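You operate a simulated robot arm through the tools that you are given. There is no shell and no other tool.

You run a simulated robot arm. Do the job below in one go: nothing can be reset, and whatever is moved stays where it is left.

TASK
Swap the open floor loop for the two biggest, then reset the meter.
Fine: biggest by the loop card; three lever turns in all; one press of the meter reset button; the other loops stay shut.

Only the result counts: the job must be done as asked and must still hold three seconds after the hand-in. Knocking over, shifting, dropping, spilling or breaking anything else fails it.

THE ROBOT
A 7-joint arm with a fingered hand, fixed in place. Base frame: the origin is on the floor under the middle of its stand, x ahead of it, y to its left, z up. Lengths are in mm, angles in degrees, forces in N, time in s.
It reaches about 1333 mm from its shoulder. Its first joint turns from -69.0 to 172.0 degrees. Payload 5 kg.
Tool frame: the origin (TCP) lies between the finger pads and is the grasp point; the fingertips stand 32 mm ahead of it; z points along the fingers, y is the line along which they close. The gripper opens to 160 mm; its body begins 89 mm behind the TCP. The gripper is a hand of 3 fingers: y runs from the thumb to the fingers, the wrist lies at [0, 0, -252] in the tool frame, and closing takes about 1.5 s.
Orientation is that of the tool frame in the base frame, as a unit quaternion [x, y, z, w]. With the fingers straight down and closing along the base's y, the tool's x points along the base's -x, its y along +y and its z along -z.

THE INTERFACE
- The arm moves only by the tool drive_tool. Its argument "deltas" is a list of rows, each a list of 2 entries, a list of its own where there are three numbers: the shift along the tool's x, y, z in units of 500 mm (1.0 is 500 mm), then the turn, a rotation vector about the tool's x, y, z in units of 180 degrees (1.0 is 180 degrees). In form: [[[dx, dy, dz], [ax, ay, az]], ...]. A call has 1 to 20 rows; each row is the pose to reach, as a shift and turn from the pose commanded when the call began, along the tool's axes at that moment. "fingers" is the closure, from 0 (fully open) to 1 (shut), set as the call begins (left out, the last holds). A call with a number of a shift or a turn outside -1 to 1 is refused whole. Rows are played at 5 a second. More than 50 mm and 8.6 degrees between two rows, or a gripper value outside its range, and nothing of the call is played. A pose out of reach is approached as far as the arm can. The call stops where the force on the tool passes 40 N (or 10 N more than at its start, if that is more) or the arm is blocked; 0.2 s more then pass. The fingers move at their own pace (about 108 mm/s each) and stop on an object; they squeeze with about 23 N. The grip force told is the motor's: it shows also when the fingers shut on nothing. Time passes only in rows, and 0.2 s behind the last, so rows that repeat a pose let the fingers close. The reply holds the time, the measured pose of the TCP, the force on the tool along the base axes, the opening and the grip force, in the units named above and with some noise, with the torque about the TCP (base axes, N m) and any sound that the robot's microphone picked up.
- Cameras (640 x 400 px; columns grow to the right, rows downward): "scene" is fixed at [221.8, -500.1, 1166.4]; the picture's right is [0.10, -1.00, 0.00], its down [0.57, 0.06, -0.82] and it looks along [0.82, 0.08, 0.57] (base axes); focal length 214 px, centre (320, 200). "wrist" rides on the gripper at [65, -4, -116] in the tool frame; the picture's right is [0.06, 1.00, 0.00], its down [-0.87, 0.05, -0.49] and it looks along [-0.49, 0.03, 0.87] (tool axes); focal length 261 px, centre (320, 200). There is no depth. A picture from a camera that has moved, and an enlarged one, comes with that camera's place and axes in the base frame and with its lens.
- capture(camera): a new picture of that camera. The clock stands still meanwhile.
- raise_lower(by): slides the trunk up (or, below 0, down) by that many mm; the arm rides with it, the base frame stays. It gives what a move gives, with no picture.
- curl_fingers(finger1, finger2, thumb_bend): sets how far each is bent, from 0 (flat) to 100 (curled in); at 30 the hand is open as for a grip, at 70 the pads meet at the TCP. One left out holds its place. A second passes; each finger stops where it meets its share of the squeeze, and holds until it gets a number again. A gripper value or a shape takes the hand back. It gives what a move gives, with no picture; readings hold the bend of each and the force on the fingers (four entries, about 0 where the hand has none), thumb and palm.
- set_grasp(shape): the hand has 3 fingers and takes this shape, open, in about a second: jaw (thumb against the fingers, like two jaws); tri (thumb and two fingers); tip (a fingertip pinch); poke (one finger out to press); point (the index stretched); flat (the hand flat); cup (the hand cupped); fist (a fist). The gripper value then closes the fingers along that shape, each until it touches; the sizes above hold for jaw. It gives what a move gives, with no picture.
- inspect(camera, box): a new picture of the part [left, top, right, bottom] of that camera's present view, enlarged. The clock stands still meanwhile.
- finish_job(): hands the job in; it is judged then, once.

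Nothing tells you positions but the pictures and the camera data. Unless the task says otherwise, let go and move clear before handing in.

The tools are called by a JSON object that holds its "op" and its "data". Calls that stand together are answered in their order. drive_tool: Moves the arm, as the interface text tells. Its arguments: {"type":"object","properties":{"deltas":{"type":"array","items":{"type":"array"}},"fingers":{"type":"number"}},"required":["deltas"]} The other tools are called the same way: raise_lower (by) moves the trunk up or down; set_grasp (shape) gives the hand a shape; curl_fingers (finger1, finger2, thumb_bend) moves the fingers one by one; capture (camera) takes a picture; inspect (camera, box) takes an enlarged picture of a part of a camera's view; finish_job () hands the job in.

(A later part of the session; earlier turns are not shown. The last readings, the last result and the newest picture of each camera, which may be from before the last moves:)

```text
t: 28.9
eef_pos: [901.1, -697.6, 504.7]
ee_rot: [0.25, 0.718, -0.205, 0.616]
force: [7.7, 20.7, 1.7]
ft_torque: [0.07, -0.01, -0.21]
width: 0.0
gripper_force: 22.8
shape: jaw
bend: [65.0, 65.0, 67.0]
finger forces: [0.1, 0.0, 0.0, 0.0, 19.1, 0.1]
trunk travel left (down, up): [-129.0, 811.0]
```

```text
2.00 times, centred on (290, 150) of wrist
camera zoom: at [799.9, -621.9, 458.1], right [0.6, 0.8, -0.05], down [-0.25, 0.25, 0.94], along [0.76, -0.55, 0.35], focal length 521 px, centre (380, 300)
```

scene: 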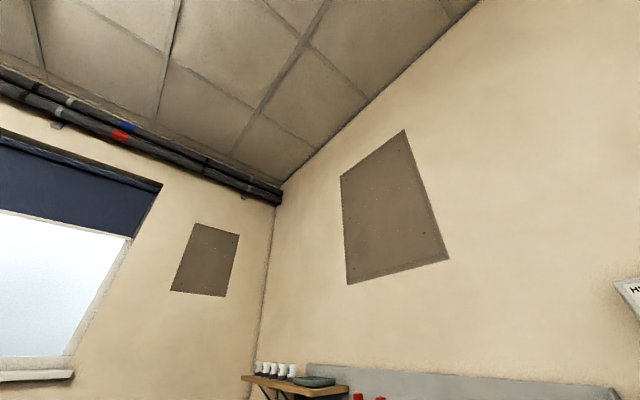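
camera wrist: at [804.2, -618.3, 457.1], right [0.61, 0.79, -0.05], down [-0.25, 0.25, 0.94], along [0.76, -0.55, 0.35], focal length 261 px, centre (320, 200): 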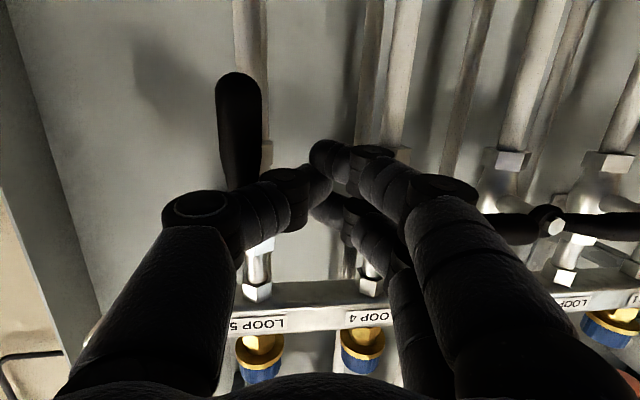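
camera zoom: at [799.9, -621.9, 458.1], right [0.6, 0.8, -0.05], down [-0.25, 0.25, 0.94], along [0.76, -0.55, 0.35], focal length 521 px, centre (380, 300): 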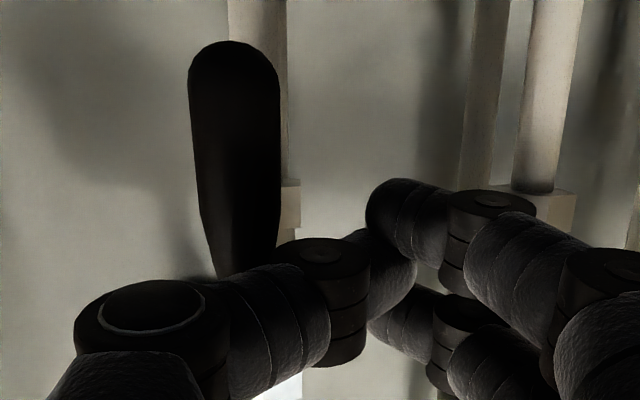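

The force jumped to about 20 N with no further motion, so loop 5 is fully open at its stop. I'll back off sideways and withdraw.

{"op": "drive_tool", "data": {"deltas": [[[0, 0.01, 0.0012], [0, 0, 0]], [[0, 0.0199, 0.0024], [0, 0, 0]], [[0.0124, 0.0296, -0.076], [0, 0, 0]], [[0.0249, 0.0392, -0.1544], [0, 0, 0]]]}}

{"op": "capture", "data": {"camera": "wrist"}}

```text
t: 29.9
eef_pos: [851.4, -633.5, 502.0]
ee_rot: [0.251, 0.718, -0.207, 0.615]
force: [0.4, -0.1, 0.4]
ft_torque: [-0.02, -0.01, -0.07]
width: 0.0
gripper_force: 22.9
shape: jaw
bend: [65.0, 65.0, 67.0]
finger forces: [0.1, 0.0, 0.0, 0.0, 0.0, 0.0]
trunk travel left (down, up): [-129.0, 811.0]
```

```text
taken
camera wrist: at [750.6, -559.4, 456.9], right [0.61, 0.79, -0.05], down [-0.25, 0.25, 0.94], along [0.76, -0.56, 0.35], focal length 261 px, centre (320, 200)
```

wrist: 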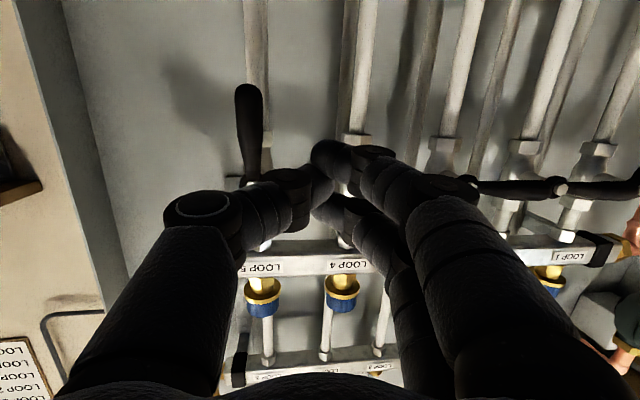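

Loop 5's lever is free and in line with its pipe. Next I'll withdraw a bit more and slide left to a standoff right of loop 1's lever, below loop 2's handle.

{"op": "drive_tool", "data": {"deltas": [[[0.0078, 0.006, -0.049], [0, 0, 0]], [[0.0156, 0.0121, -0.098], [0, 0, 0]], [[0.025, 0.0993, -0.0858], [0, 0, 0]], [[0.0344, 0.1865, -0.0734], [0, 0, 0]], [[0.0438, 0.2737, -0.0612], [0, 0, 0]], [[0.0532, 0.3609, -0.049], [0, 0, 0]], [[0.0628, 0.4481, -0.0368], [0, 0, 0]], [[0.0722, 0.5353, -0.0244], [0, 0, 0]], [[0.0816, 0.6225, -0.0122], [0, 0, 0]]]}}

{"op": "capture", "data": {"camera": "wrist"}}

```text
t: 31.9
eef_pos: [990.3, -464.0, 531.8]
ee_rot: [0.246, 0.725, -0.196, 0.613]
force: [-0.2, -0.3, -0.2]
ft_torque: [-0.03, -0.02, -0.01]
width: 0.0
gripper_force: 22.6
shape: jaw
bend: [65.0, 65.0, 67.0]
finger forces: [0.0, 0.0, 0.0, 0.0, 0.1, 0.1]
out of reach, approached as far as the arm can: row 3, 6, 7, 8, 9
trunk travel left (down, up): [-129.0, 811.0]
```

```text
taken
camera wrist: at [885.8, -391.4, 486.9], right [0.59, 0.81, -0.04], down [-0.25, 0.23, 0.94], along [0.77, -0.54, 0.33], focal length 261 px, centre (320, 200)
```

wrist: 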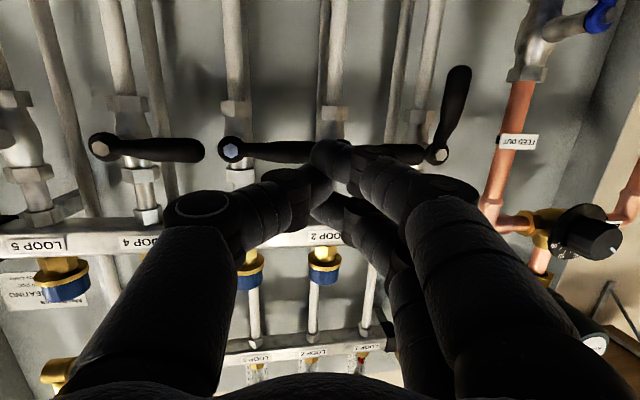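

The arm reached a joint limit partway, at lateral 372 and z≈532. Lowering the trunk should flatten the forearm and free the wrist, and the hand is clear of the levers here.

{"op": "raise_lower", "data": {"by": -60}}

{"op": "capture", "data": {"camera": "wrist"}}

```text
t: 32.9
eef_pos: [989.1, -464.1, 471.1]
ee_rot: [0.246, 0.725, -0.196, 0.613]
force: [0.3, 0.1, 0.5]
ft_torque: [0.0, 0.0, -0.06]
width: 0.1
gripper_force: 23.0
shape: jaw
bend: [65.0, 65.0, 67.0]
finger forces: [0.1, 0.1, 0.0, 0.1, 0.1, 0.0]
trunk travel left (down, up): [-69.0, 871.0]
```

```text
taken
camera wrist: at [885.6, -391.5, 427.5], right [0.59, 0.81, -0.04], down [-0.25, 0.23, 0.94], along [0.77, -0.54, 0.33], focal length 261 px, centre (320, 200)
```

wrist: 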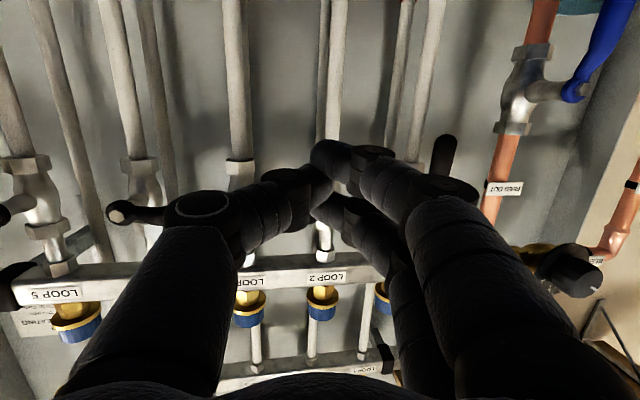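

{"op": "drive_tool", "data": {"deltas": [[[0.0033, 0.0615, -0.0005], [0, 0, 0]], [[0.0065, 0.1229, -0.0011], [0, 0, 0]], [[0.0098, 0.1844, -0.0016], [0, 0, 0]]]}}

{"op": "capture", "data": {"camera": "wrist"}}

```text
t: 33.7
eef_pos: [1009.5, -445.0, 497.6]
ee_rot: [0.243, 0.728, -0.191, 0.611]
force: [0.3, -0.8, -0.2]
ft_torque: [-0.01, -0.01, 0.01]
width: 0.0
gripper_force: 23.0
shape: jaw
bend: [65.0, 65.0, 67.0]
finger forces: [0.0, 0.0, 0.1, 0.1, 0.1, 0.0]
out of reach, approached as far as the arm can: row 1, 2, 3
trunk travel left (down, up): [-69.0, 871.0]
```

```text
taken
camera wrist: at [907.1, -372.2, 455.0], right [0.58, 0.82, -0.04], down [-0.24, 0.22, 0.94], along [0.78, -0.53, 0.33], focal length 261 px, centre (320, 200)
```

wrist: 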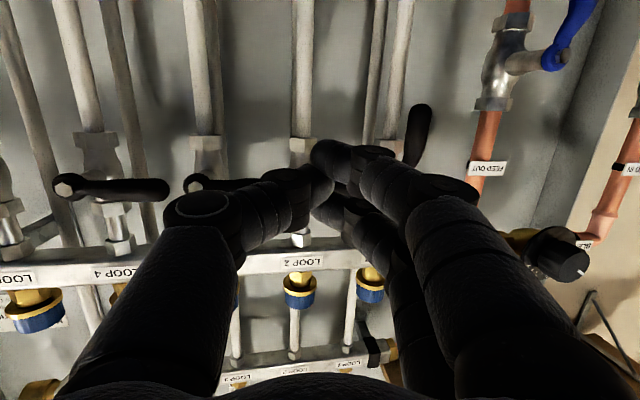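

The limit seems to come from aiming the hand to the right while reaching left. I'll yaw the hand about 16° left, in place, to relieve the wrist.

{"op": "drive_tool", "data": {"deltas": [[[0, 0, 0], [-0.0437, 0.0009, -0.0079]], [[0, 0, 0], [-0.0873, 0.0017, -0.0158]]]}}

```text
t: 34.3
eef_pos: [1012.1, -443.8, 498.2]
ee_rot: [0.141, 0.753, -0.11, 0.633]
force: [0.9, 0.6, -0.3]
ft_torque: [0.02, 0.01, -0.04]
width: 0.0
gripper_force: 22.6
shape: jaw
bend: [65.0, 65.0, 67.0]
finger forces: [0.0, 0.1, 0.0, 0.0, 0.1, 0.0]
trunk travel left (down, up): [-69.0, 871.0]
```

That worked without complaint. Now I'll slide left and down to line up right of the loop 1 lever.

{"op": "drive_tool", "data": {"deltas": [[[0.0259, 0.0542, 0.0297], [0, 0, 0]], [[0.0518, 0.1084, 0.0594], [0, 0, 0]]]}}

{"op": "capture", "data": {"camera": "wrist"}}

```text
t: 34.9
eef_pos: [1055.8, -401.3, 468.9]
ee_rot: [0.142, 0.752, -0.11, 0.634]
force: [-0.1, -0.6, 0.7]
ft_torque: [0.02, 0.02, -0.01]
width: 0.0
gripper_force: 22.5
shape: jaw
bend: [65.0, 65.0, 67.0]
finger forces: [0.0, 0.0, 0.0, 0.0, 0.0, 0.0]
trunk travel left (down, up): [-69.0, 871.0]
```

```text
taken
camera wrist: at [936.5, -358.8, 424.9], right [0.34, 0.94, -0.05], down [-0.3, 0.16, 0.94], along [0.89, -0.31, 0.33], focal length 261 px, centre (320, 200)
```

wrist: 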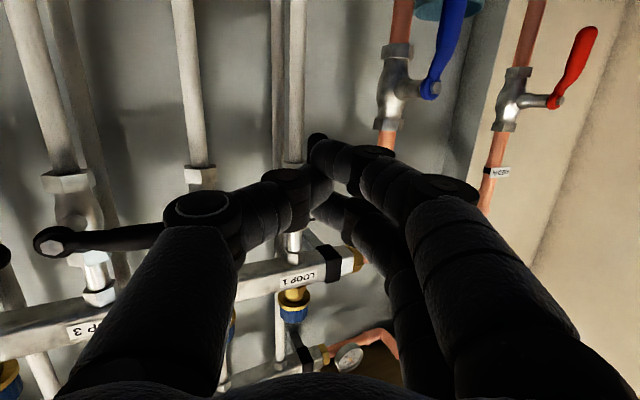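

I'm now lined up right of loop 1's lever and below loop 2's handle level. I'll advance straight toward the wall, about 100 mm.

{"op": "drive_tool", "data": {"deltas": [[[-0.0082, -0.0234, 0.0447], [0, 0, 0]], [[-0.0164, -0.0467, 0.0893], [0, 0, 0]], [[-0.0246, -0.07, 0.134], [0, 0, 0]], [[-0.0328, -0.0934, 0.1786], [0, 0, 0]]]}}

{"op": "capture", "data": {"camera": "wrist"}}

```text
t: 35.9
eef_pos: [1123.9, -476.5, 466.6]
ee_rot: [0.142, 0.753, -0.109, 0.634]
force: [-0.3, -0.8, 0.7]
ft_torque: [-0.02, 0.02, 0.02]
width: 0.1
gripper_force: 23.2
shape: jaw
bend: [65.0, 65.0, 67.0]
finger forces: [0.0, 0.0, 0.0, 0.0, 0.0, 0.0]
trunk travel left (down, up): [-69.0, 871.0]
```

```text
taken
camera wrist: at [1004.6, -434.1, 423.2], right [0.34, 0.94, -0.05], down [-0.3, 0.15, 0.94], along [0.89, -0.31, 0.33], focal length 261 px, centre (320, 200)
```

wrist: 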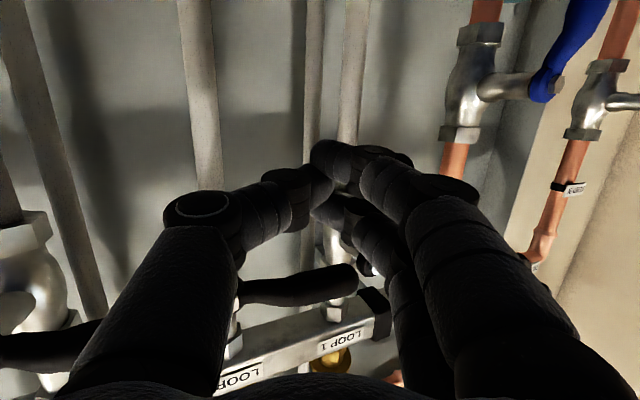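

The beak sits just right of loop 1's lever, with loop 2's handle clear above it. I'll start pushing loop 1's lever to the left.

{"op": "drive_tool", "data": {"deltas": [[[-0.0054, 0.0219, 0.0091], [0, 0, 0]], [[-0.0029, 0.0437, 0.0196], [0, 0, 0]], [[-0.0025, 0.0674, 0.0306], [0, 0, 0]], [[-0.0038, 0.0874, 0.0396], [0, 0, 0]]]}}

{"op": "capture", "data": {"camera": "wrist"}}

```text
t: 36.9
eef_pos: [1135.4, -451.5, 485.2]
ee_rot: [0.142, 0.753, -0.109, 0.633]
force: [-3.4, -0.3, 0.0]
ft_torque: [0.05, -0.06, -0.03]
width: 0.2
gripper_force: 23.1
shape: jaw
bend: [65.0, 65.0, 67.0]
finger forces: [0.0, 0.0, 0.0, 0.0, 0.0, 0.1]
out of reach, approached as far as the arm can: row 2, 3, 4
trunk travel left (down, up): [-69.0, 871.0]
```

```text
taken
camera wrist: at [1016.3, -410.0, 441.3], right [0.34, 0.94, -0.05], down [-0.3, 0.15, 0.94], along [0.89, -0.31, 0.33], focal length 261 px, centre (320, 200)
```

wrist: 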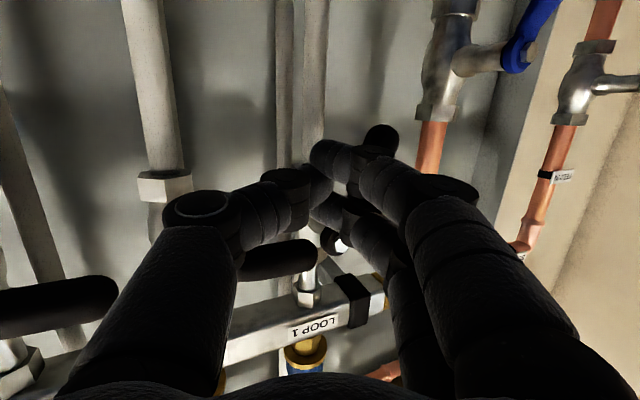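

Loop 1's lever has begun to swing, but the arm ran out of reach (shoulder-to-wrist distance) and drifted up toward loop 2's handle. I'll back away down and right, then lower the trunk to regain reach.

{"op": "drive_tool", "data": {"deltas": [[[0.022, -0.022, 0.0005], [0, 0, 0]], [[0.0358, -0.0538, 0.0012], [0, 0, 0]]]}}

{"op": "raise_lower", "data": {"by": -64}}

{"op": "capture", "data": {"camera": "wrist"}}

```text
t: 37.5
eef_pos: [1123.4, -473.3, 465.5]
ee_rot: [0.142, 0.752, -0.109, 0.634]
force: [0.0, 0.9, -0.4]
ft_torque: [-0.02, 0.01, 0.02]
width: 0.0
gripper_force: 23.0
shape: jaw
bend: [65.0, 65.0, 67.0]
finger forces: [0.0, 0.0, 0.0, 0.0, 0.0, 0.0]
trunk travel left (down, up): [-69.0, 871.0]
```

```text
t: 38.5
eef_pos: [1122.5, -475.1, 402.3]
ee_rot: [0.143, 0.752, -0.11, 0.634]
force: [-0.5, 0.6, 0.2]
ft_torque: [-0.03, 0.02, -0.01]
width: 0.0
gripper_force: 23.2
shape: jaw
bend: [65.0, 65.0, 67.0]
finger forces: [0.0, 0.1, 0.1, 0.0, 0.0, 0.0]
trunk travel left (down, up): [-5.0, 935.0]
```

```text
taken
camera wrist: at [1004.4, -434.3, 359.3], right [0.34, 0.94, -0.05], down [-0.3, 0.15, 0.94], along [0.89, -0.31, 0.33], focal length 261 px, centre (320, 200)
```

wrist: 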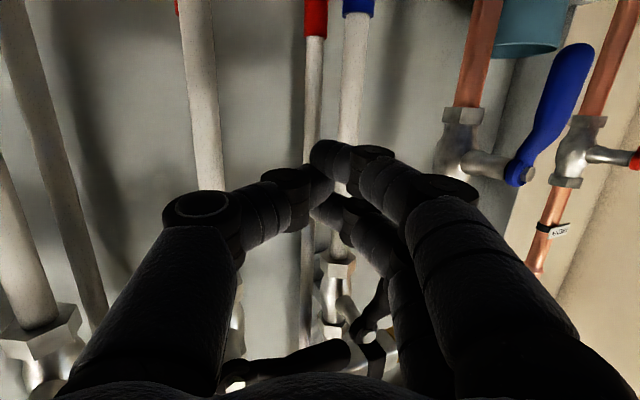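

The trunk is nearly at its bottom now, with the hand at z≈403. I'll raise the hand with the arm back to pushing height at the same lateral spot and see if it stays in reach.

{"op": "drive_tool", "data": {"deltas": [[[-0.03936, 0.0005, -0.00695], [0, 0, 0]], [[-0.07874, 0.001, -0.0139], [0, 0, 0]], [[-0.1142, 0.0015, -0.0202], [0, 0, 0]]]}}

{"op": "capture", "data": {"camera": "wrist"}}

```text
t: 39.3
eef_pos: [1123.1, -474.2, 460.0]
ee_rot: [0.141, 0.752, -0.109, 0.634]
force: [-0.8, 0.3, -0.3]
ft_torque: [-0.01, -0.02, -0.01]
width: 0.4
gripper_force: 22.7
shape: jaw
bend: [65.0, 65.0, 67.0]
finger forces: [0.1, 0.1, 0.0, 0.1, 0.0, 0.0]
trunk travel left (down, up): [-5.0, 935.0]
```

```text
taken
camera wrist: at [1005.2, -432.4, 417.3], right [0.34, 0.94, -0.05], down [-0.3, 0.15, 0.94], along [0.89, -0.31, 0.33], focal length 261 px, centre (320, 200)
```

wrist: 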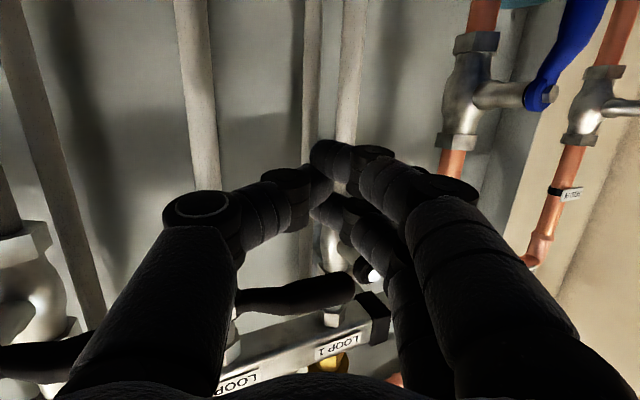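

In reach now. I'll resume pushing loop 1's lever to the left.

{"op": "drive_tool", "data": {"deltas": [[[-0.0052, 0.0197, 0.0081], [0, 0, 0]], [[-0.0086, 0.0416, 0.0176], [0, 0, 0]], [[-0.0122, 0.0653, 0.0279], [0, 0, 0]], [[-0.0155, 0.0853, 0.0365], [0, 0, 0]]]}}

{"op": "capture", "data": {"camera": "wrist"}}

```text
t: 40.3
eef_pos: [1156.4, -442.1, 466.2]
ee_rot: [0.141, 0.752, -0.109, 0.634]
force: [-2.7, 1.1, 0.0]
ft_torque: [-0.03, -0.01, 0.06]
width: 0.0
gripper_force: 22.7
shape: jaw
bend: [65.0, 65.0, 67.0]
finger forces: [0.0, 2.1, 0.0, 0.0, 0.0, 0.0]
trunk travel left (down, up): [-5.0, 935.0]
```

```text
taken
camera wrist: at [1037.6, -401.0, 422.4], right [0.34, 0.94, -0.05], down [-0.3, 0.15, 0.94], along [0.89, -0.31, 0.33], focal length 261 px, centre (320, 200)
```

wrist: 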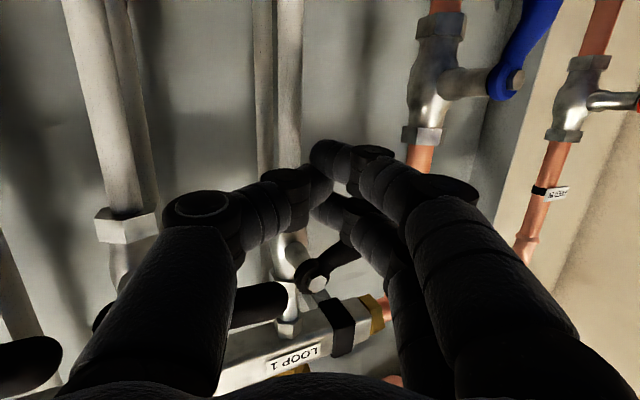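

The lever is about halfway round. I'll continue along the arc, now left and upward.

{"op": "drive_tool", "data": {"deltas": [[[-0.0034, 0.0219, 0.0095], [0, 0, 0]], [[-0.0126, 0.042, 0.0171], [0, 0, 0]], [[-0.0256, 0.0604, 0.0232], [0, 0, 0]], [[-0.0404, 0.0752, 0.0273], [0, 0, 0]]]}}

{"op": "capture", "data": {"camera": "wrist"}}

```text
t: 41.3
eef_pos: [1168.1, -424.2, 488.3]
ee_rot: [0.141, 0.753, -0.109, 0.634]
force: [1.1, -1.8, -3.3]
ft_torque: [0.03, 0.07, -0.06]
width: 0.1
gripper_force: 22.9
shape: jaw
bend: [65.0, 65.0, 67.0]
finger forces: [0.1, 0.0, 0.0, 0.1, 0.0, 0.0]
out of reach, approached as far as the arm can: row 1, 2, 3, 4
trunk travel left (down, up): [-5.0, 935.0]
```

```text
taken
camera wrist: at [1049.5, -382.5, 445.3], right [0.34, 0.94, -0.05], down [-0.3, 0.15, 0.94], along [0.89, -0.31, 0.33], focal length 261 px, centre (320, 200)
```

wrist: 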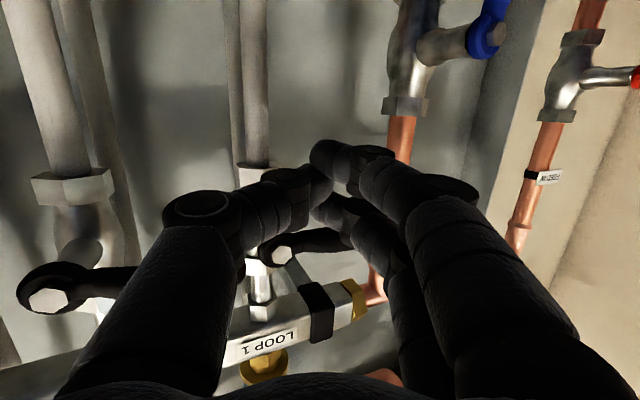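

Loop 1's lever is about 85° round, pointing left, and the arm is at its reach limit. My thumb knuckle is also near loop 2's handle. I'll withdraw about 13 mm, shift a little left and look before the final push up.

{"op": "drive_tool", "data": {"deltas": [[[0.0082, 0.0107, -0.0226], [0, 0, 0]], [[0.0068, 0.0325, -0.0128], [0, 0, 0]]]}}

{"op": "capture", "data": {"camera": "wrist"}}

```text
t: 41.9
eef_pos: [1161.0, -410.1, 489.7]
ee_rot: [0.141, 0.752, -0.108, 0.634]
force: [0.5, 0.1, -0.4]
ft_torque: [0.01, -0.03, -0.01]
width: 0.1
gripper_force: 23.1
shape: jaw
bend: [65.0, 65.0, 67.0]
finger forces: [0.0, 0.1, 0.0, 0.0, 0.0, 0.0]
out of reach, approached as far as the arm can: row 2
trunk travel left (down, up): [-5.0, 935.0]
```

```text
taken
camera wrist: at [1042.3, -368.2, 446.5], right [0.34, 0.94, -0.05], down [-0.3, 0.15, 0.94], along [0.89, -0.31, 0.33], focal length 261 px, centre (320, 200)
```

wrist: 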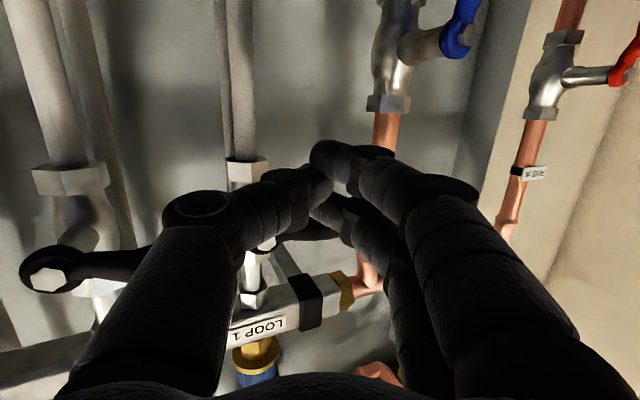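

The beak is now 13 mm further out, under loop 1's handle and clear of loop 2's lever. I'll push up in small steps until the force shows the stop.

{"op": "drive_tool", "data": {"deltas": [[[-0.0059, 0.0001, -0.001], [0, 0, 0]], [[-0.0118, 0.0002, -0.0021], [0, 0, 0]], [[-0.0177, 0.0002, -0.0031], [0, 0, 0]], [[-0.0236, 0.0003, -0.0042], [0, 0, 0]]]}}

{"op": "capture", "data": {"camera": "wrist"}}

```text
t: 42.9
eef_pos: [1160.6, -408.3, 498.1]
ee_rot: [0.141, 0.754, -0.109, 0.632]
force: [-0.4, 3.8, -12.8]
ft_torque: [0.03, 0.29, 0.07]
width: 0.0
gripper_force: 22.4
shape: jaw
bend: [65.0, 65.0, 67.0]
finger forces: [0.1, 23.7, 0.0, 0.1, 0.0, 0.1]
trunk travel left (down, up): [-5.0, 935.0]
```

```text
taken
camera wrist: at [1042.8, -367.8, 454.9], right [0.34, 0.94, -0.05], down [-0.3, 0.15, 0.94], along [0.89, -0.31, 0.33], focal length 261 px, centre (320, 200)
```

wrist: 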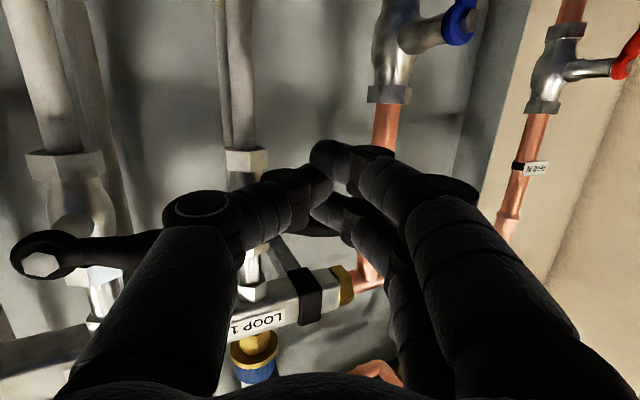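

The handle pressed back firmly (about 13–20 N) while the hand stopped rising, so loop 1 is at its closed stop. I'll lower slightly, withdraw and check.

{"op": "drive_tool", "data": {"deltas": [[[0.0197, -0.0003, 0.0035], [0, 0, 0]], [[0.0295, 0.0245, -0.0503], [0, 0, 0]], [[0.0393, 0.0493, -0.104], [0, 0, 0]], [[0.0491, 0.0741, -0.1577], [0, 0, 0]]]}}

{"op": "capture", "data": {"camera": "wrist"}}

```text
t: 43.9
eef_pos: [1098.3, -347.6, 493.9]
ee_rot: [0.142, 0.752, -0.11, 0.634]
force: [-1.0, -0.4, -0.3]
ft_torque: [0.0, -0.01, 0.03]
width: 0.0
gripper_force: 23.3
shape: jaw
bend: [65.0, 65.0, 67.0]
finger forces: [0.1, 0.0, 0.1, 0.0, 0.0, 0.0]
trunk travel left (down, up): [-5.0, 935.0]
```

```text
taken
camera wrist: at [978.3, -306.5, 450.4], right [0.34, 0.94, -0.05], down [-0.3, 0.16, 0.94], along [0.89, -0.31, 0.33], focal length 261 px, centre (320, 200)
```

wrist: 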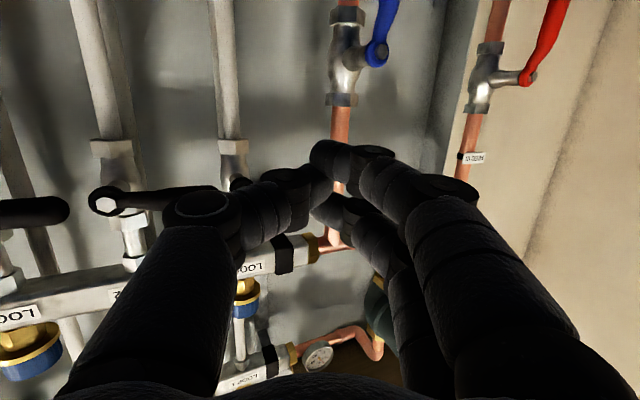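

Loop 2's handle is unchanged. Next I'll go to loop 3, moving right and up to a standoff above its handle while turning the hand about 11° to face the wall more squarely.

{"op": "drive_tool", "data": {"deltas": [[[-0.0327, -0.0644, -0.0356], [0.0126, -0.0002, 0.0022]], [[-0.0654, -0.1287, -0.0712], [0.0252, -0.0003, 0.0044]], [[-0.0982, -0.1931, -0.1068], [0.0377, -0.0005, 0.0067]], [[-0.1309, -0.2574, -0.1424], [0.0503, -0.0006, 0.0089]], [[-0.1636, -0.3218, -0.178], [0.0629, -0.0008, 0.0111]]]}}

{"op": "capture", "data": {"camera": "wrist"}}

```text
t: 45.1
eef_pos: [972.2, -472.4, 587.0]
ee_rot: [0.217, 0.735, -0.173, 0.619]
force: [0.9, 0.1, 0.2]
ft_torque: [-0.03, -0.05, -0.04]
width: 0.1
gripper_force: 22.4
shape: jaw
bend: [65.0, 65.0, 67.0]
finger forces: [0.1, 0.0, 0.0, 0.0, 0.0, 0.0]
trunk travel left (down, up): [-5.0, 935.0]
```

```text
taken
camera wrist: at [864.6, -406.8, 543.0], right [0.52, 0.85, -0.05], down [-0.26, 0.21, 0.94], along [0.81, -0.48, 0.33], focal length 261 px, centre (320, 200)
```

wrist: 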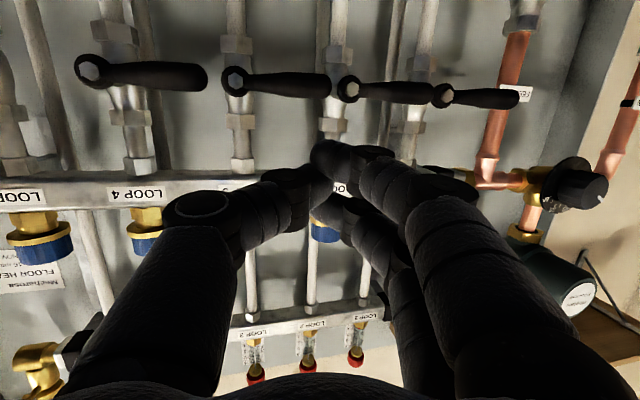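

Loops 1, 2, 3 and 4 all lie crossways now, so loop 1 is shut. The beak stands above loop 3's handle, and I'll advance to the wall as I did for loop 5.

{"op": "drive_tool", "data": {"deltas": [[[-0.0095, -0.0122, 0.0528], [0, 0, 0]], [[-0.0191, -0.0243, 0.1056], [0, 0, 0]], [[-0.0286, -0.0365, 0.1584], [0, 0, 0]], [[-0.0381, -0.0487, 0.2112], [0, 0, 0]]]}}

{"op": "capture", "data": {"camera": "wrist"}}

```text
t: 46.1
eef_pos: [1051.2, -549.4, 586.1]
ee_rot: [0.217, 0.735, -0.172, 0.619]
force: [-0.6, -0.3, 0.7]
ft_torque: [0.03, 0.02, 0.02]
width: 0.1
gripper_force: 22.9
shape: jaw
bend: [65.0, 65.0, 67.0]
finger forces: [0.0, 0.0, 0.0, 0.0, 0.1, 0.0]
trunk travel left (down, up): [-5.0, 935.0]
```

```text
taken
camera wrist: at [941.4, -484.5, 542.4], right [0.52, 0.85, -0.05], down [-0.26, 0.21, 0.94], along [0.81, -0.48, 0.33], focal length 261 px, centre (320, 200)
```

wrist: 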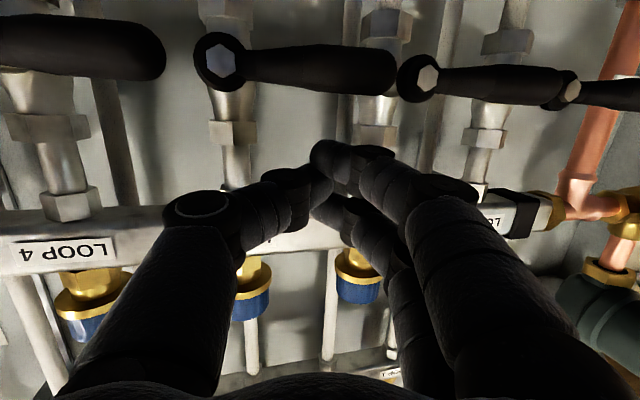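

Same geometry as before: the beak is above loop 3's handle and touching nothing. I'll push it down along its arc.

{"op": "drive_tool", "data": {"deltas": [[[0.0213, -0.0003, 0.0038], [0, 0, 0]], [[0.0428, 0.0052, 0.0089], [0, 0, 0]], [[0.0623, 0.0128, 0.0142], [0, 0, 0]], [[0.0818, 0.0183, 0.019], [0, 0, 0]]]}}

{"op": "capture", "data": {"camera": "wrist"}}

```text
t: 47.1
eef_pos: [1056.0, -541.7, 543.1]
ee_rot: [0.216, 0.735, -0.172, 0.619]
force: [-0.4, -0.4, 0.8]
ft_torque: [-0.02, 0.04, 0.0]
width: 0.1
gripper_force: 23.0
shape: jaw
bend: [65.0, 65.0, 67.0]
finger forces: [0.0, 0.0, 0.0, 0.0, 0.0, 0.0]
trunk travel left (down, up): [-5.0, 935.0]
```

```text
taken
camera wrist: at [948.0, -478.0, 500.0], right [0.52, 0.85, -0.05], down [-0.26, 0.21, 0.94], along [0.81, -0.48, 0.33], focal length 261 px, centre (320, 200)
```

wrist: 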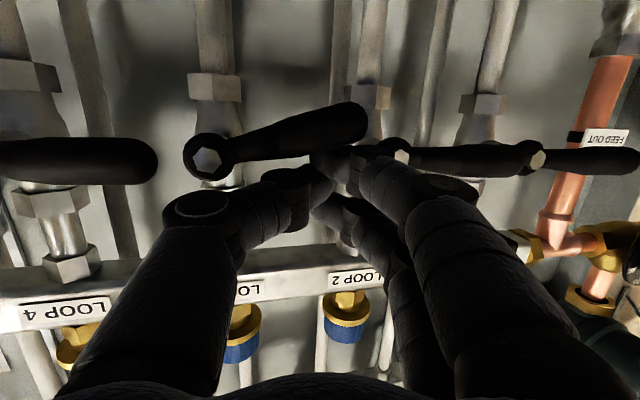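

Loop 3's lever is moving. I'll continue on the arc, pulling back 8 mm to keep my thumb knuckle well clear of loop 4's handle.

{"op": "drive_tool", "data": {"deltas": [[[0.0251, -0.0025, -0.0044], [0, 0, 0]], [[0.0503, -0.0069, -0.0092], [0, 0, 0]], [[0.0702, -0.014, -0.0072], [0, 0, 0]]]}}

{"op": "capture", "data": {"camera": "wrist"}}

```text
t: 47.9
eef_pos: [1044.2, -541.8, 510.6]
ee_rot: [0.216, 0.734, -0.172, 0.62]
force: [-1.5, 1.3, 1.7]
ft_torque: [-0.02, 0.01, -0.04]
width: 0.0
gripper_force: 23.2
shape: jaw
bend: [65.0, 65.0, 67.0]
finger forces: [0.0, 0.0, 0.0, 0.0, 2.7, 0.0]
trunk travel left (down, up): [-5.0, 935.0]
```

```text
taken
camera wrist: at [937.0, -477.5, 466.3], right [0.52, 0.85, -0.05], down [-0.26, 0.21, 0.94], along [0.81, -0.48, 0.33], focal length 261 px, centre (320, 200)
```

wrist: 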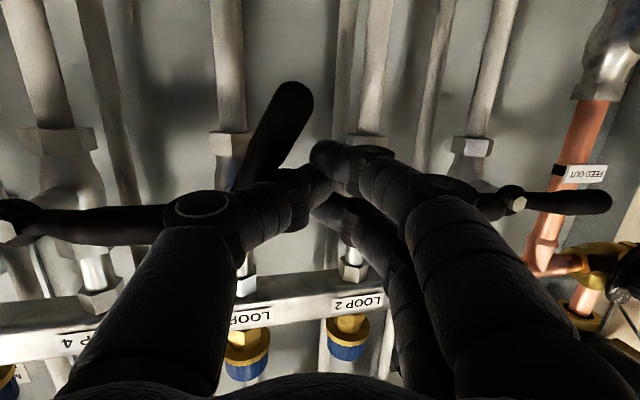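

Loop 3's lever is about 60° round. I'll go down and then right to bring it home.

{"op": "drive_tool", "data": {"deltas": [[[0.0198, -0.0042, 0.0026], [0, 0, 0]], [[0.0358, -0.0122, 0.0036], [0, 0, 0]], [[0.0478, -0.0202, 0.004], [0, 0, 0]]]}}

{"op": "capture", "data": {"camera": "wrist"}}

```text
t: 48.7
eef_pos: [1039.7, -547.8, 487.9]
ee_rot: [0.216, 0.734, -0.172, 0.62]
force: [0.8, 11.5, 6.8]
ft_torque: [-0.22, 0.13, -0.17]
width: 0.3
gripper_force: 23.2
shape: jaw
bend: [65.0, 65.0, 67.0]
finger forces: [0.1, 0.1, 0.0, 0.1, 10.9, 0.0]
trunk travel left (down, up): [-5.0, 935.0]
```

```text
taken
camera wrist: at [930.4, -484.3, 443.2], right [0.52, 0.85, -0.05], down [-0.26, 0.21, 0.94], along [0.81, -0.48, 0.33], focal length 261 px, centre (320, 200)
```

wrist: 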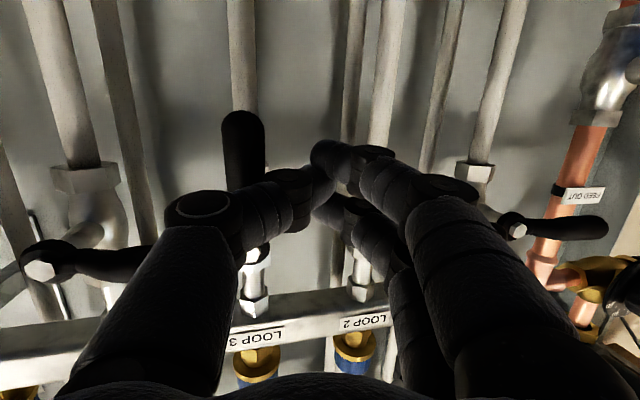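

The force is rising (about 13 N on the thumb) with loop 3's lever in line with its pipe. I'll nudge it a bit more to confirm the stop.

{"op": "drive_tool", "data": {"deltas": [[[0.0002, -0.0059, -0.0013], [0, 0, 0]], [[0.0003, -0.0117, -0.0026], [0, 0, 0]]]}}

{"op": "capture", "data": {"camera": "wrist"}}

```text
t: 49.3
eef_pos: [1035.4, -552.1, 486.0]
ee_rot: [0.215, 0.736, -0.17, 0.619]
force: [8.6, 29.7, 0.7]
ft_torque: [-0.07, 0.05, -0.18]
width: 0.0
gripper_force: 23.3
shape: jaw
bend: [65.0, 65.0, 67.0]
finger forces: [0.0, 0.0, 0.1, 0.0, 27.2, 0.0]
trunk travel left (down, up): [-5.0, 935.0]
```

```text
taken
camera wrist: at [926.1, -487.9, 442.4], right [0.52, 0.85, -0.05], down [-0.26, 0.21, 0.94], along [0.81, -0.48, 0.33], focal length 261 px, centre (320, 200)
```

wrist: 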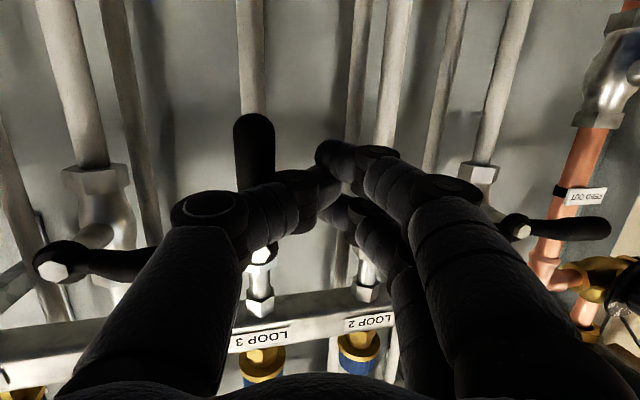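

About 30 N with no further motion means loop 3 is open at its stop. I'll back off left and withdraw.

{"op": "drive_tool", "data": {"deltas": [[[-0.0004, 0.0137, 0.0031], [0, 0, 0]], [[-0.0007, 0.0273, 0.0062], [0, 0, 0]], [[0.0131, 0.045, -0.0706], [0, 0, 0]], [[0.027, 0.0627, -0.1475], [0, 0, 0]], [[0.0409, 0.0804, -0.2243], [0, 0, 0]]]}}

{"op": "capture", "data": {"camera": "wrist"}}

```text
t: 49.7
eef_pos: [1035.3, -551.0, 486.3]
ee_rot: [0.215, 0.736, -0.171, 0.619]
force: [-4.2, 20.2, 4.1]
ft_torque: [-0.09, 0.07, -0.32]
width: 0.3
gripper_force: 22.9
shape: jaw
bend: [65.0, 65.0, 68.0]
finger forces: [0.1, 0.1, 0.0, 0.0, 19.9, 0.0]
trunk travel left (down, up): [-5.0, 935.0]
stopped in row 1: the force on the tool passed its limit at 48 N (the readings are from after the stop); the commanded pose is now the measured one
```

```text
taken
camera wrist: at [926.6, -487.0, 442.5], right [0.52, 0.85, -0.05], down [-0.26, 0.21, 0.94], along [0.81, -0.48, 0.33], focal length 261 px, centre (320, 200)
```

wrist: 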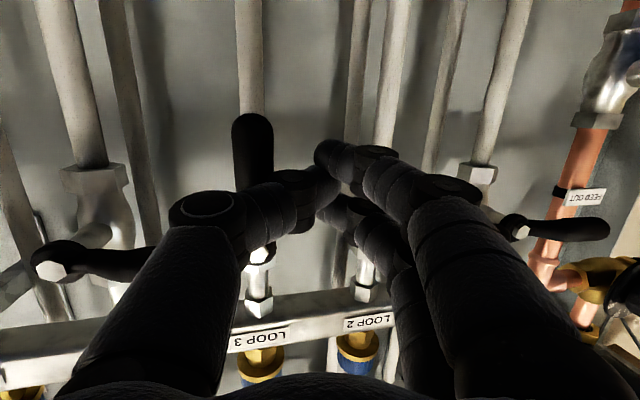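

The force guard tripped just as I started to back off, and the reading is already lower. I'll repeat the back-off in small steps.

{"op": "drive_tool", "data": {"deltas": [[[0, 0.008, 0.0018], [0, 0, 0]], [[-0.0004, 0.016, 0.0036], [0, 0, 0]], [[-0.0007, 0.0273, 0.0062], [0, 0, 0]]]}}

```text
t: 50.5
eef_pos: [1045.1, -545.7, 484.2]
ee_rot: [0.216, 0.735, -0.173, 0.619]
force: [-0.4, 1.0, 0.2]
ft_torque: [0.02, 0.02, 0.03]
width: 0.0
gripper_force: 23.5
shape: jaw
bend: [65.0, 65.0, 68.0]
finger forces: [0.0, 0.1, 0.1, 0.1, 0.0, 0.1]
trunk travel left (down, up): [-5.0, 935.0]
```

{"op": "drive_tool", "data": {"deltas": [[[0.0139, 0.0177, -0.0768], [0, 0, 0]], [[0.0277, 0.0354, -0.1536], [0, 0, 0]], [[0.0416, 0.0531, -0.2304], [0, 0, 0]]]}}

{"op": "capture", "data": {"camera": "wrist"}}

```text
t: 51.3
eef_pos: [960.2, -459.3, 484.5]
ee_rot: [0.217, 0.736, -0.173, 0.618]
force: [0.1, 0.3, -0.8]
ft_torque: [0.02, 0.0, 0.04]
width: 0.1
gripper_force: 23.4
shape: jaw
bend: [65.0, 65.0, 68.0]
finger forces: [0.1, 0.0, 0.0, 0.0, 0.1, 0.0]
trunk travel left (down, up): [-5.0, 935.0]
```

```text
taken
camera wrist: at [851.7, -395.0, 440.6], right [0.52, 0.85, -0.05], down [-0.26, 0.21, 0.94], along [0.81, -0.48, 0.33], focal length 261 px, centre (320, 200)
```

wrist: 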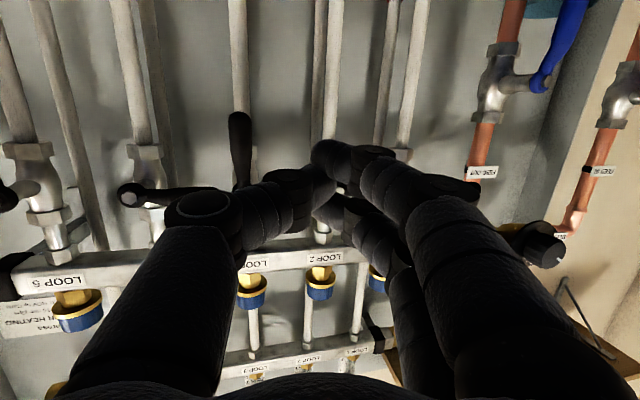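

All three turns look done. I'll raise the trunk to look over the whole manifold and meter before the reset.

{"op": "raise_lower", "data": {"by": 250}}

{"op": "capture", "data": {"camera": "wrist"}}

```text
t: 53.9
eef_pos: [961.7, -459.4, 733.6]
ee_rot: [0.216, 0.736, -0.173, 0.618]
force: [-0.1, 0.1, -0.2]
ft_torque: [0.0, 0.01, 0.04]
width: 0.0
gripper_force: 23.3
shape: jaw
bend: [65.0, 65.0, 68.0]
finger forces: [0.1, 0.0, 0.0, 0.0, 0.0, 0.0]
trunk travel left (down, up): [-255.0, 685.0]
```

```text
taken
camera wrist: at [852.4, -394.7, 690.3], right [0.52, 0.85, -0.05], down [-0.26, 0.21, 0.94], along [0.81, -0.48, 0.33], focal length 261 px, centre (320, 200)
```

wrist: 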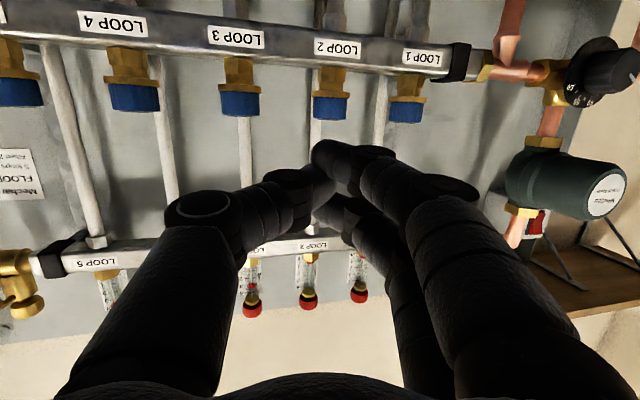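

I'll pull back from the wall and tip the hand downward to get a full view of the levers and meter.

{"op": "drive_tool", "data": {"deltas": [[[-0.0255, -0.0463, -0.0712], [0.0074, 0.0182, 0.0029]], [[-0.0511, -0.0926, -0.1424], [0.0148, 0.0364, 0.0058]], [[-0.0766, -0.1389, -0.2135], [0.0222, 0.0545, 0.0088]], [[-0.1021, -0.1852, -0.2847], [0.0296, 0.0727, 0.0117]], [[-0.1277, -0.2316, -0.3559], [0.0369, 0.0909, 0.0146]], [[-0.1532, -0.2779, -0.4271], [0.0443, 0.1091, 0.0175]], [[-0.1787, -0.3242, -0.4982], [0.0517, 0.1272, 0.0205]], [[-0.2043, -0.3705, -0.5694], [0.0591, 0.1454, 0.0234]], [[-0.2298, -0.4168, -0.6406], [0.0665, 0.1636, 0.0263]]]}}

{"op": "capture", "data": {"camera": "wrist"}}

```text
t: 55.9
eef_pos: [597.5, -480.0, 902.4]
ee_rot: [0.345, 0.837, -0.161, 0.393]
force: [0.1, -0.4, -0.6]
ft_torque: [0.0, 0.01, 0.04]
width: 0.0
gripper_force: 23.0
shape: jaw
bend: [65.0, 65.0, 68.0]
finger forces: [0.0, 0.1, 0.0, 0.0, 0.0, 0.0]
trunk travel left (down, up): [-255.0, 685.0]
```

```text
taken
camera wrist: at [500.7, -389.6, 927.8], right [0.68, 0.74, -0.05], down [0.17, -0.09, 0.98], along [0.72, -0.67, -0.18], focal length 261 px, centre (320, 200)
```

wrist: 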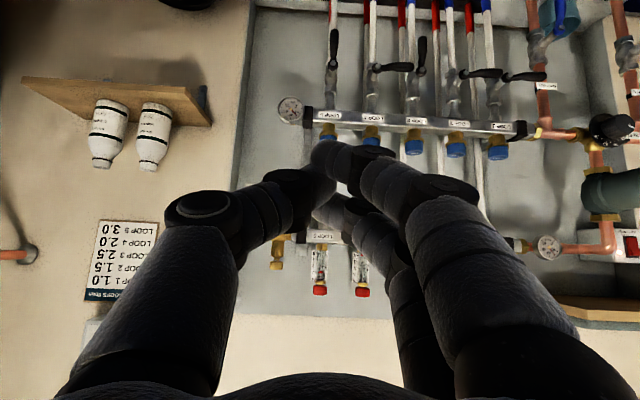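

{"op": "inspect", "data": {"camera": "wrist", "box": [300, 10, 560, 130]}}

{"op": "inspect", "data": {"camera": "wrist", "box": [60, 200, 200, 350]}}

{"op": "inspect", "data": {"camera": "wrist", "box": [260, 230, 400, 310]}}

```text
2.46 times, centred on (430, 70) of wrist
camera zoom: at [500.7, -389.6, 927.8], right [0.68, 0.74, -0.05], down [0.17, -0.09, 0.98], along [0.72, -0.67, -0.18], focal length 642 px, centre (49, 520)
```

zoom: 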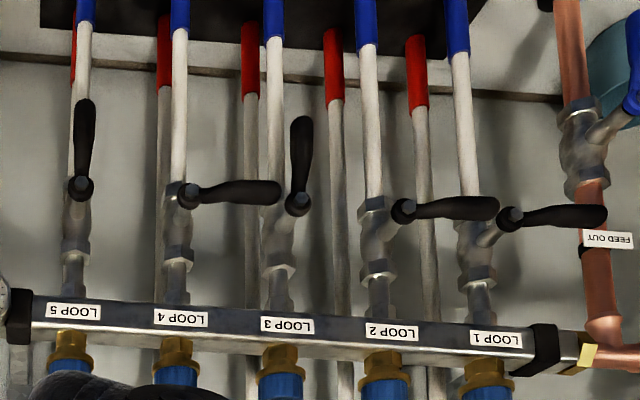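

```text
2.67 times, centred on (130, 275) of wrist
camera zoom: at [500.7, -389.6, 927.8], right [0.68, 0.74, -0.05], down [0.17, -0.09, 0.98], along [0.72, -0.67, -0.18], focal length 695 px, centre (827, 0)
```

zoom: 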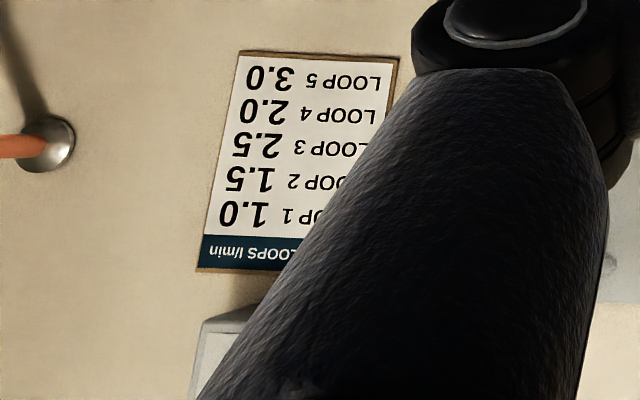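

```text
4.57 times, centred on (330, 270) of wrist
camera zoom: at [500.7, -389.6, 927.8], right [0.68, 0.74, -0.05], down [0.17, -0.09, 0.98], along [0.72, -0.67, -0.18], focal length 1192 px, centre (274, -120)
```

zoom: 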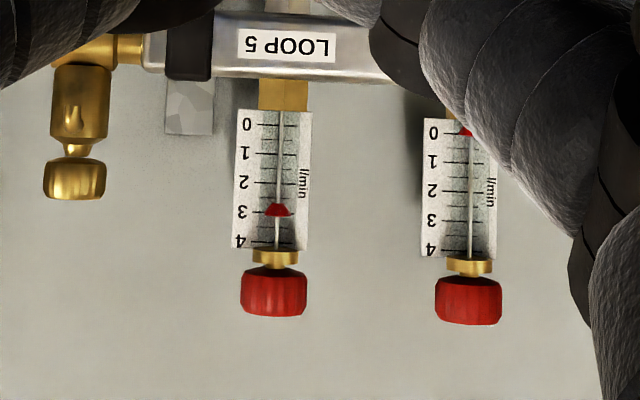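

The levers are right: 5 and 3 are in line (open), 1, 2 and 4 are crossways, and loop 5's flow meter reads 3. For the RESET button I'll raise the trunk and swing over toward the meter.

{"op": "raise_lower", "data": {"by": 130}}

{"op": "drive_tool", "data": {"deltas": [[[-0.0434, -0.0705, 0.0263], [0.0028, -0.0093, 0.0016]], [[-0.0868, -0.141, 0.0527], [0.0056, -0.0185, 0.0033]], [[-0.1302, -0.2114, 0.079], [0.0085, -0.0278, 0.0049]], [[-0.1737, -0.2819, 0.1053], [0.0113, -0.037, 0.0065]], [[-0.2171, -0.3524, 0.1317], [0.0141, -0.0463, 0.0082]], [[-0.2605, -0.4229, 0.158], [0.017, -0.0556, 0.0098]]]}}

{"op": "capture", "data": {"camera": "wrist"}}

{"op": "capture", "data": {"camera": "scene"}}

```text
t: 57.5
eef_pos: [597.8, -480.5, 1032.4]
ee_rot: [0.345, 0.837, -0.162, 0.393]
force: [0.0, 0.4, -0.8]
ft_torque: [0.0, -0.03, 0.03]
width: 0.0
gripper_force: 23.0
shape: jaw
bend: [65.0, 65.0, 68.0]
finger forces: [0.0, 0.1, 0.0, 0.0, 0.1, 0.0]
trunk travel left (down, up): [-385.0, 555.0]
```

```text
t: 58.9
eef_pos: [552.9, -734.4, 1083.0]
ee_rot: [0.353, 0.79, -0.207, 0.458]
force: [0.6, -0.7, -0.2]
ft_torque: [0.01, -0.01, 0.04]
width: 0.3
gripper_force: 23.4
shape: jaw
bend: [65.0, 65.0, 68.0]
finger forces: [0.0, 0.0, 0.1, 0.0, 0.1, 0.1]
trunk travel left (down, up): [-385.0, 555.0]
```

```text
taken
camera wrist: at [460.8, -637.4, 1084.5], right [0.72, 0.69, -0.06], down [0.05, 0.04, 1.0], along [0.69, -0.73, -0.01], focal length 261 px, centre (320, 200)
```

wrist: 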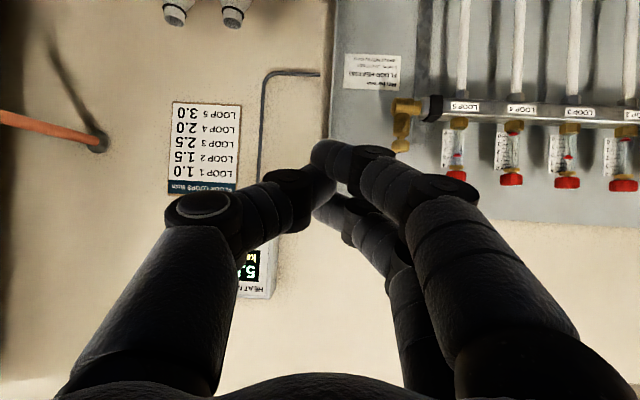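

```text
taken
```

scene: 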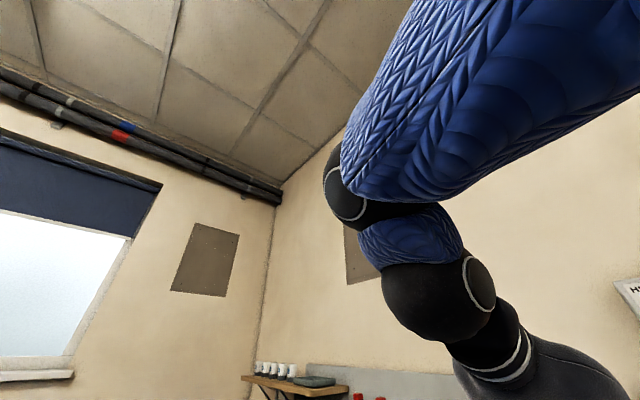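

The meter now shows 5-point-something, in the wanted band. I'll move up and right to a viewing spot where the RESET button isn't hidden by my fingers.

{"op": "drive_tool", "data": {"deltas": [[[-0.0555, -0.056, 0.0156], [0.0021, -0.007, 0.0012]], [[-0.1111, -0.112, 0.0311], [0.0043, -0.0139, 0.0025]], [[-0.1666, -0.1679, 0.0467], [0.0064, -0.0209, 0.0037]], [[-0.2221, -0.2239, 0.0622], [0.0085, -0.0278, 0.0049]], [[-0.2776, -0.2799, 0.0778], [0.0106, -0.0348, 0.0061]], [[-0.3332, -0.3359, 0.0933], [0.0128, -0.0417, 0.0074]], [[-0.3887, -0.3918, 0.1089], [0.0149, -0.0487, 0.0086]], [[-0.4442, -0.4478, 0.1244], [0.017, -0.0556, 0.0098]]]}}

{"op": "capture", "data": {"camera": "wrist"}}

```text
t: 60.7
eef_pos: [490.3, -1003.9, 1246.0]
ee_rot: [0.358, 0.736, -0.251, 0.517]
force: [0.0, -0.5, -0.1]
ft_torque: [0.03, -0.02, 0.01]
width: 0.1
gripper_force: 23.2
shape: jaw
bend: [65.0, 65.0, 68.0]
finger forces: [0.0, 0.0, 0.0, 0.1, 0.1, 0.0]
trunk travel left (down, up): [-385.0, 555.0]
```

```text
taken
camera wrist: at [406.8, -902.8, 1224.5], right [0.77, 0.63, -0.06], down [-0.06, 0.17, 0.98], along [0.63, -0.76, 0.17], focal length 261 px, centre (320, 200)
```

wrist: 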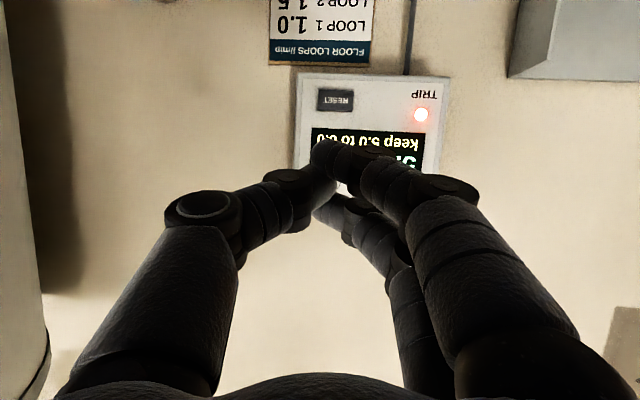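

{"op": "inspect", "data": {"camera": "wrist", "box": [280, 60, 460, 180]}}

{"op": "capture", "data": {"camera": "scene"}}

```text
3.33 times, centred on (370, 120) of wrist
camera zoom: at [406.8, -902.8, 1224.5], right [0.77, 0.63, -0.06], down [-0.06, 0.17, 0.98], along [0.63, -0.76, 0.17], focal length 869 px, centre (153, 467)
```

zoom: 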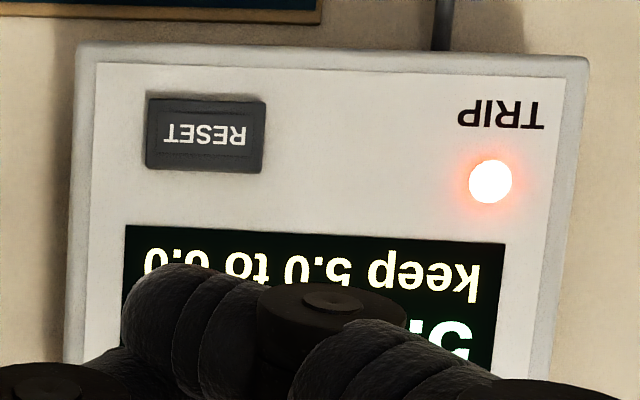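

```text
taken
```

scene: 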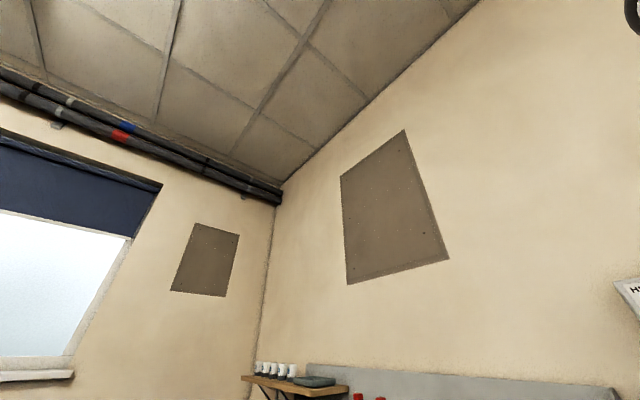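

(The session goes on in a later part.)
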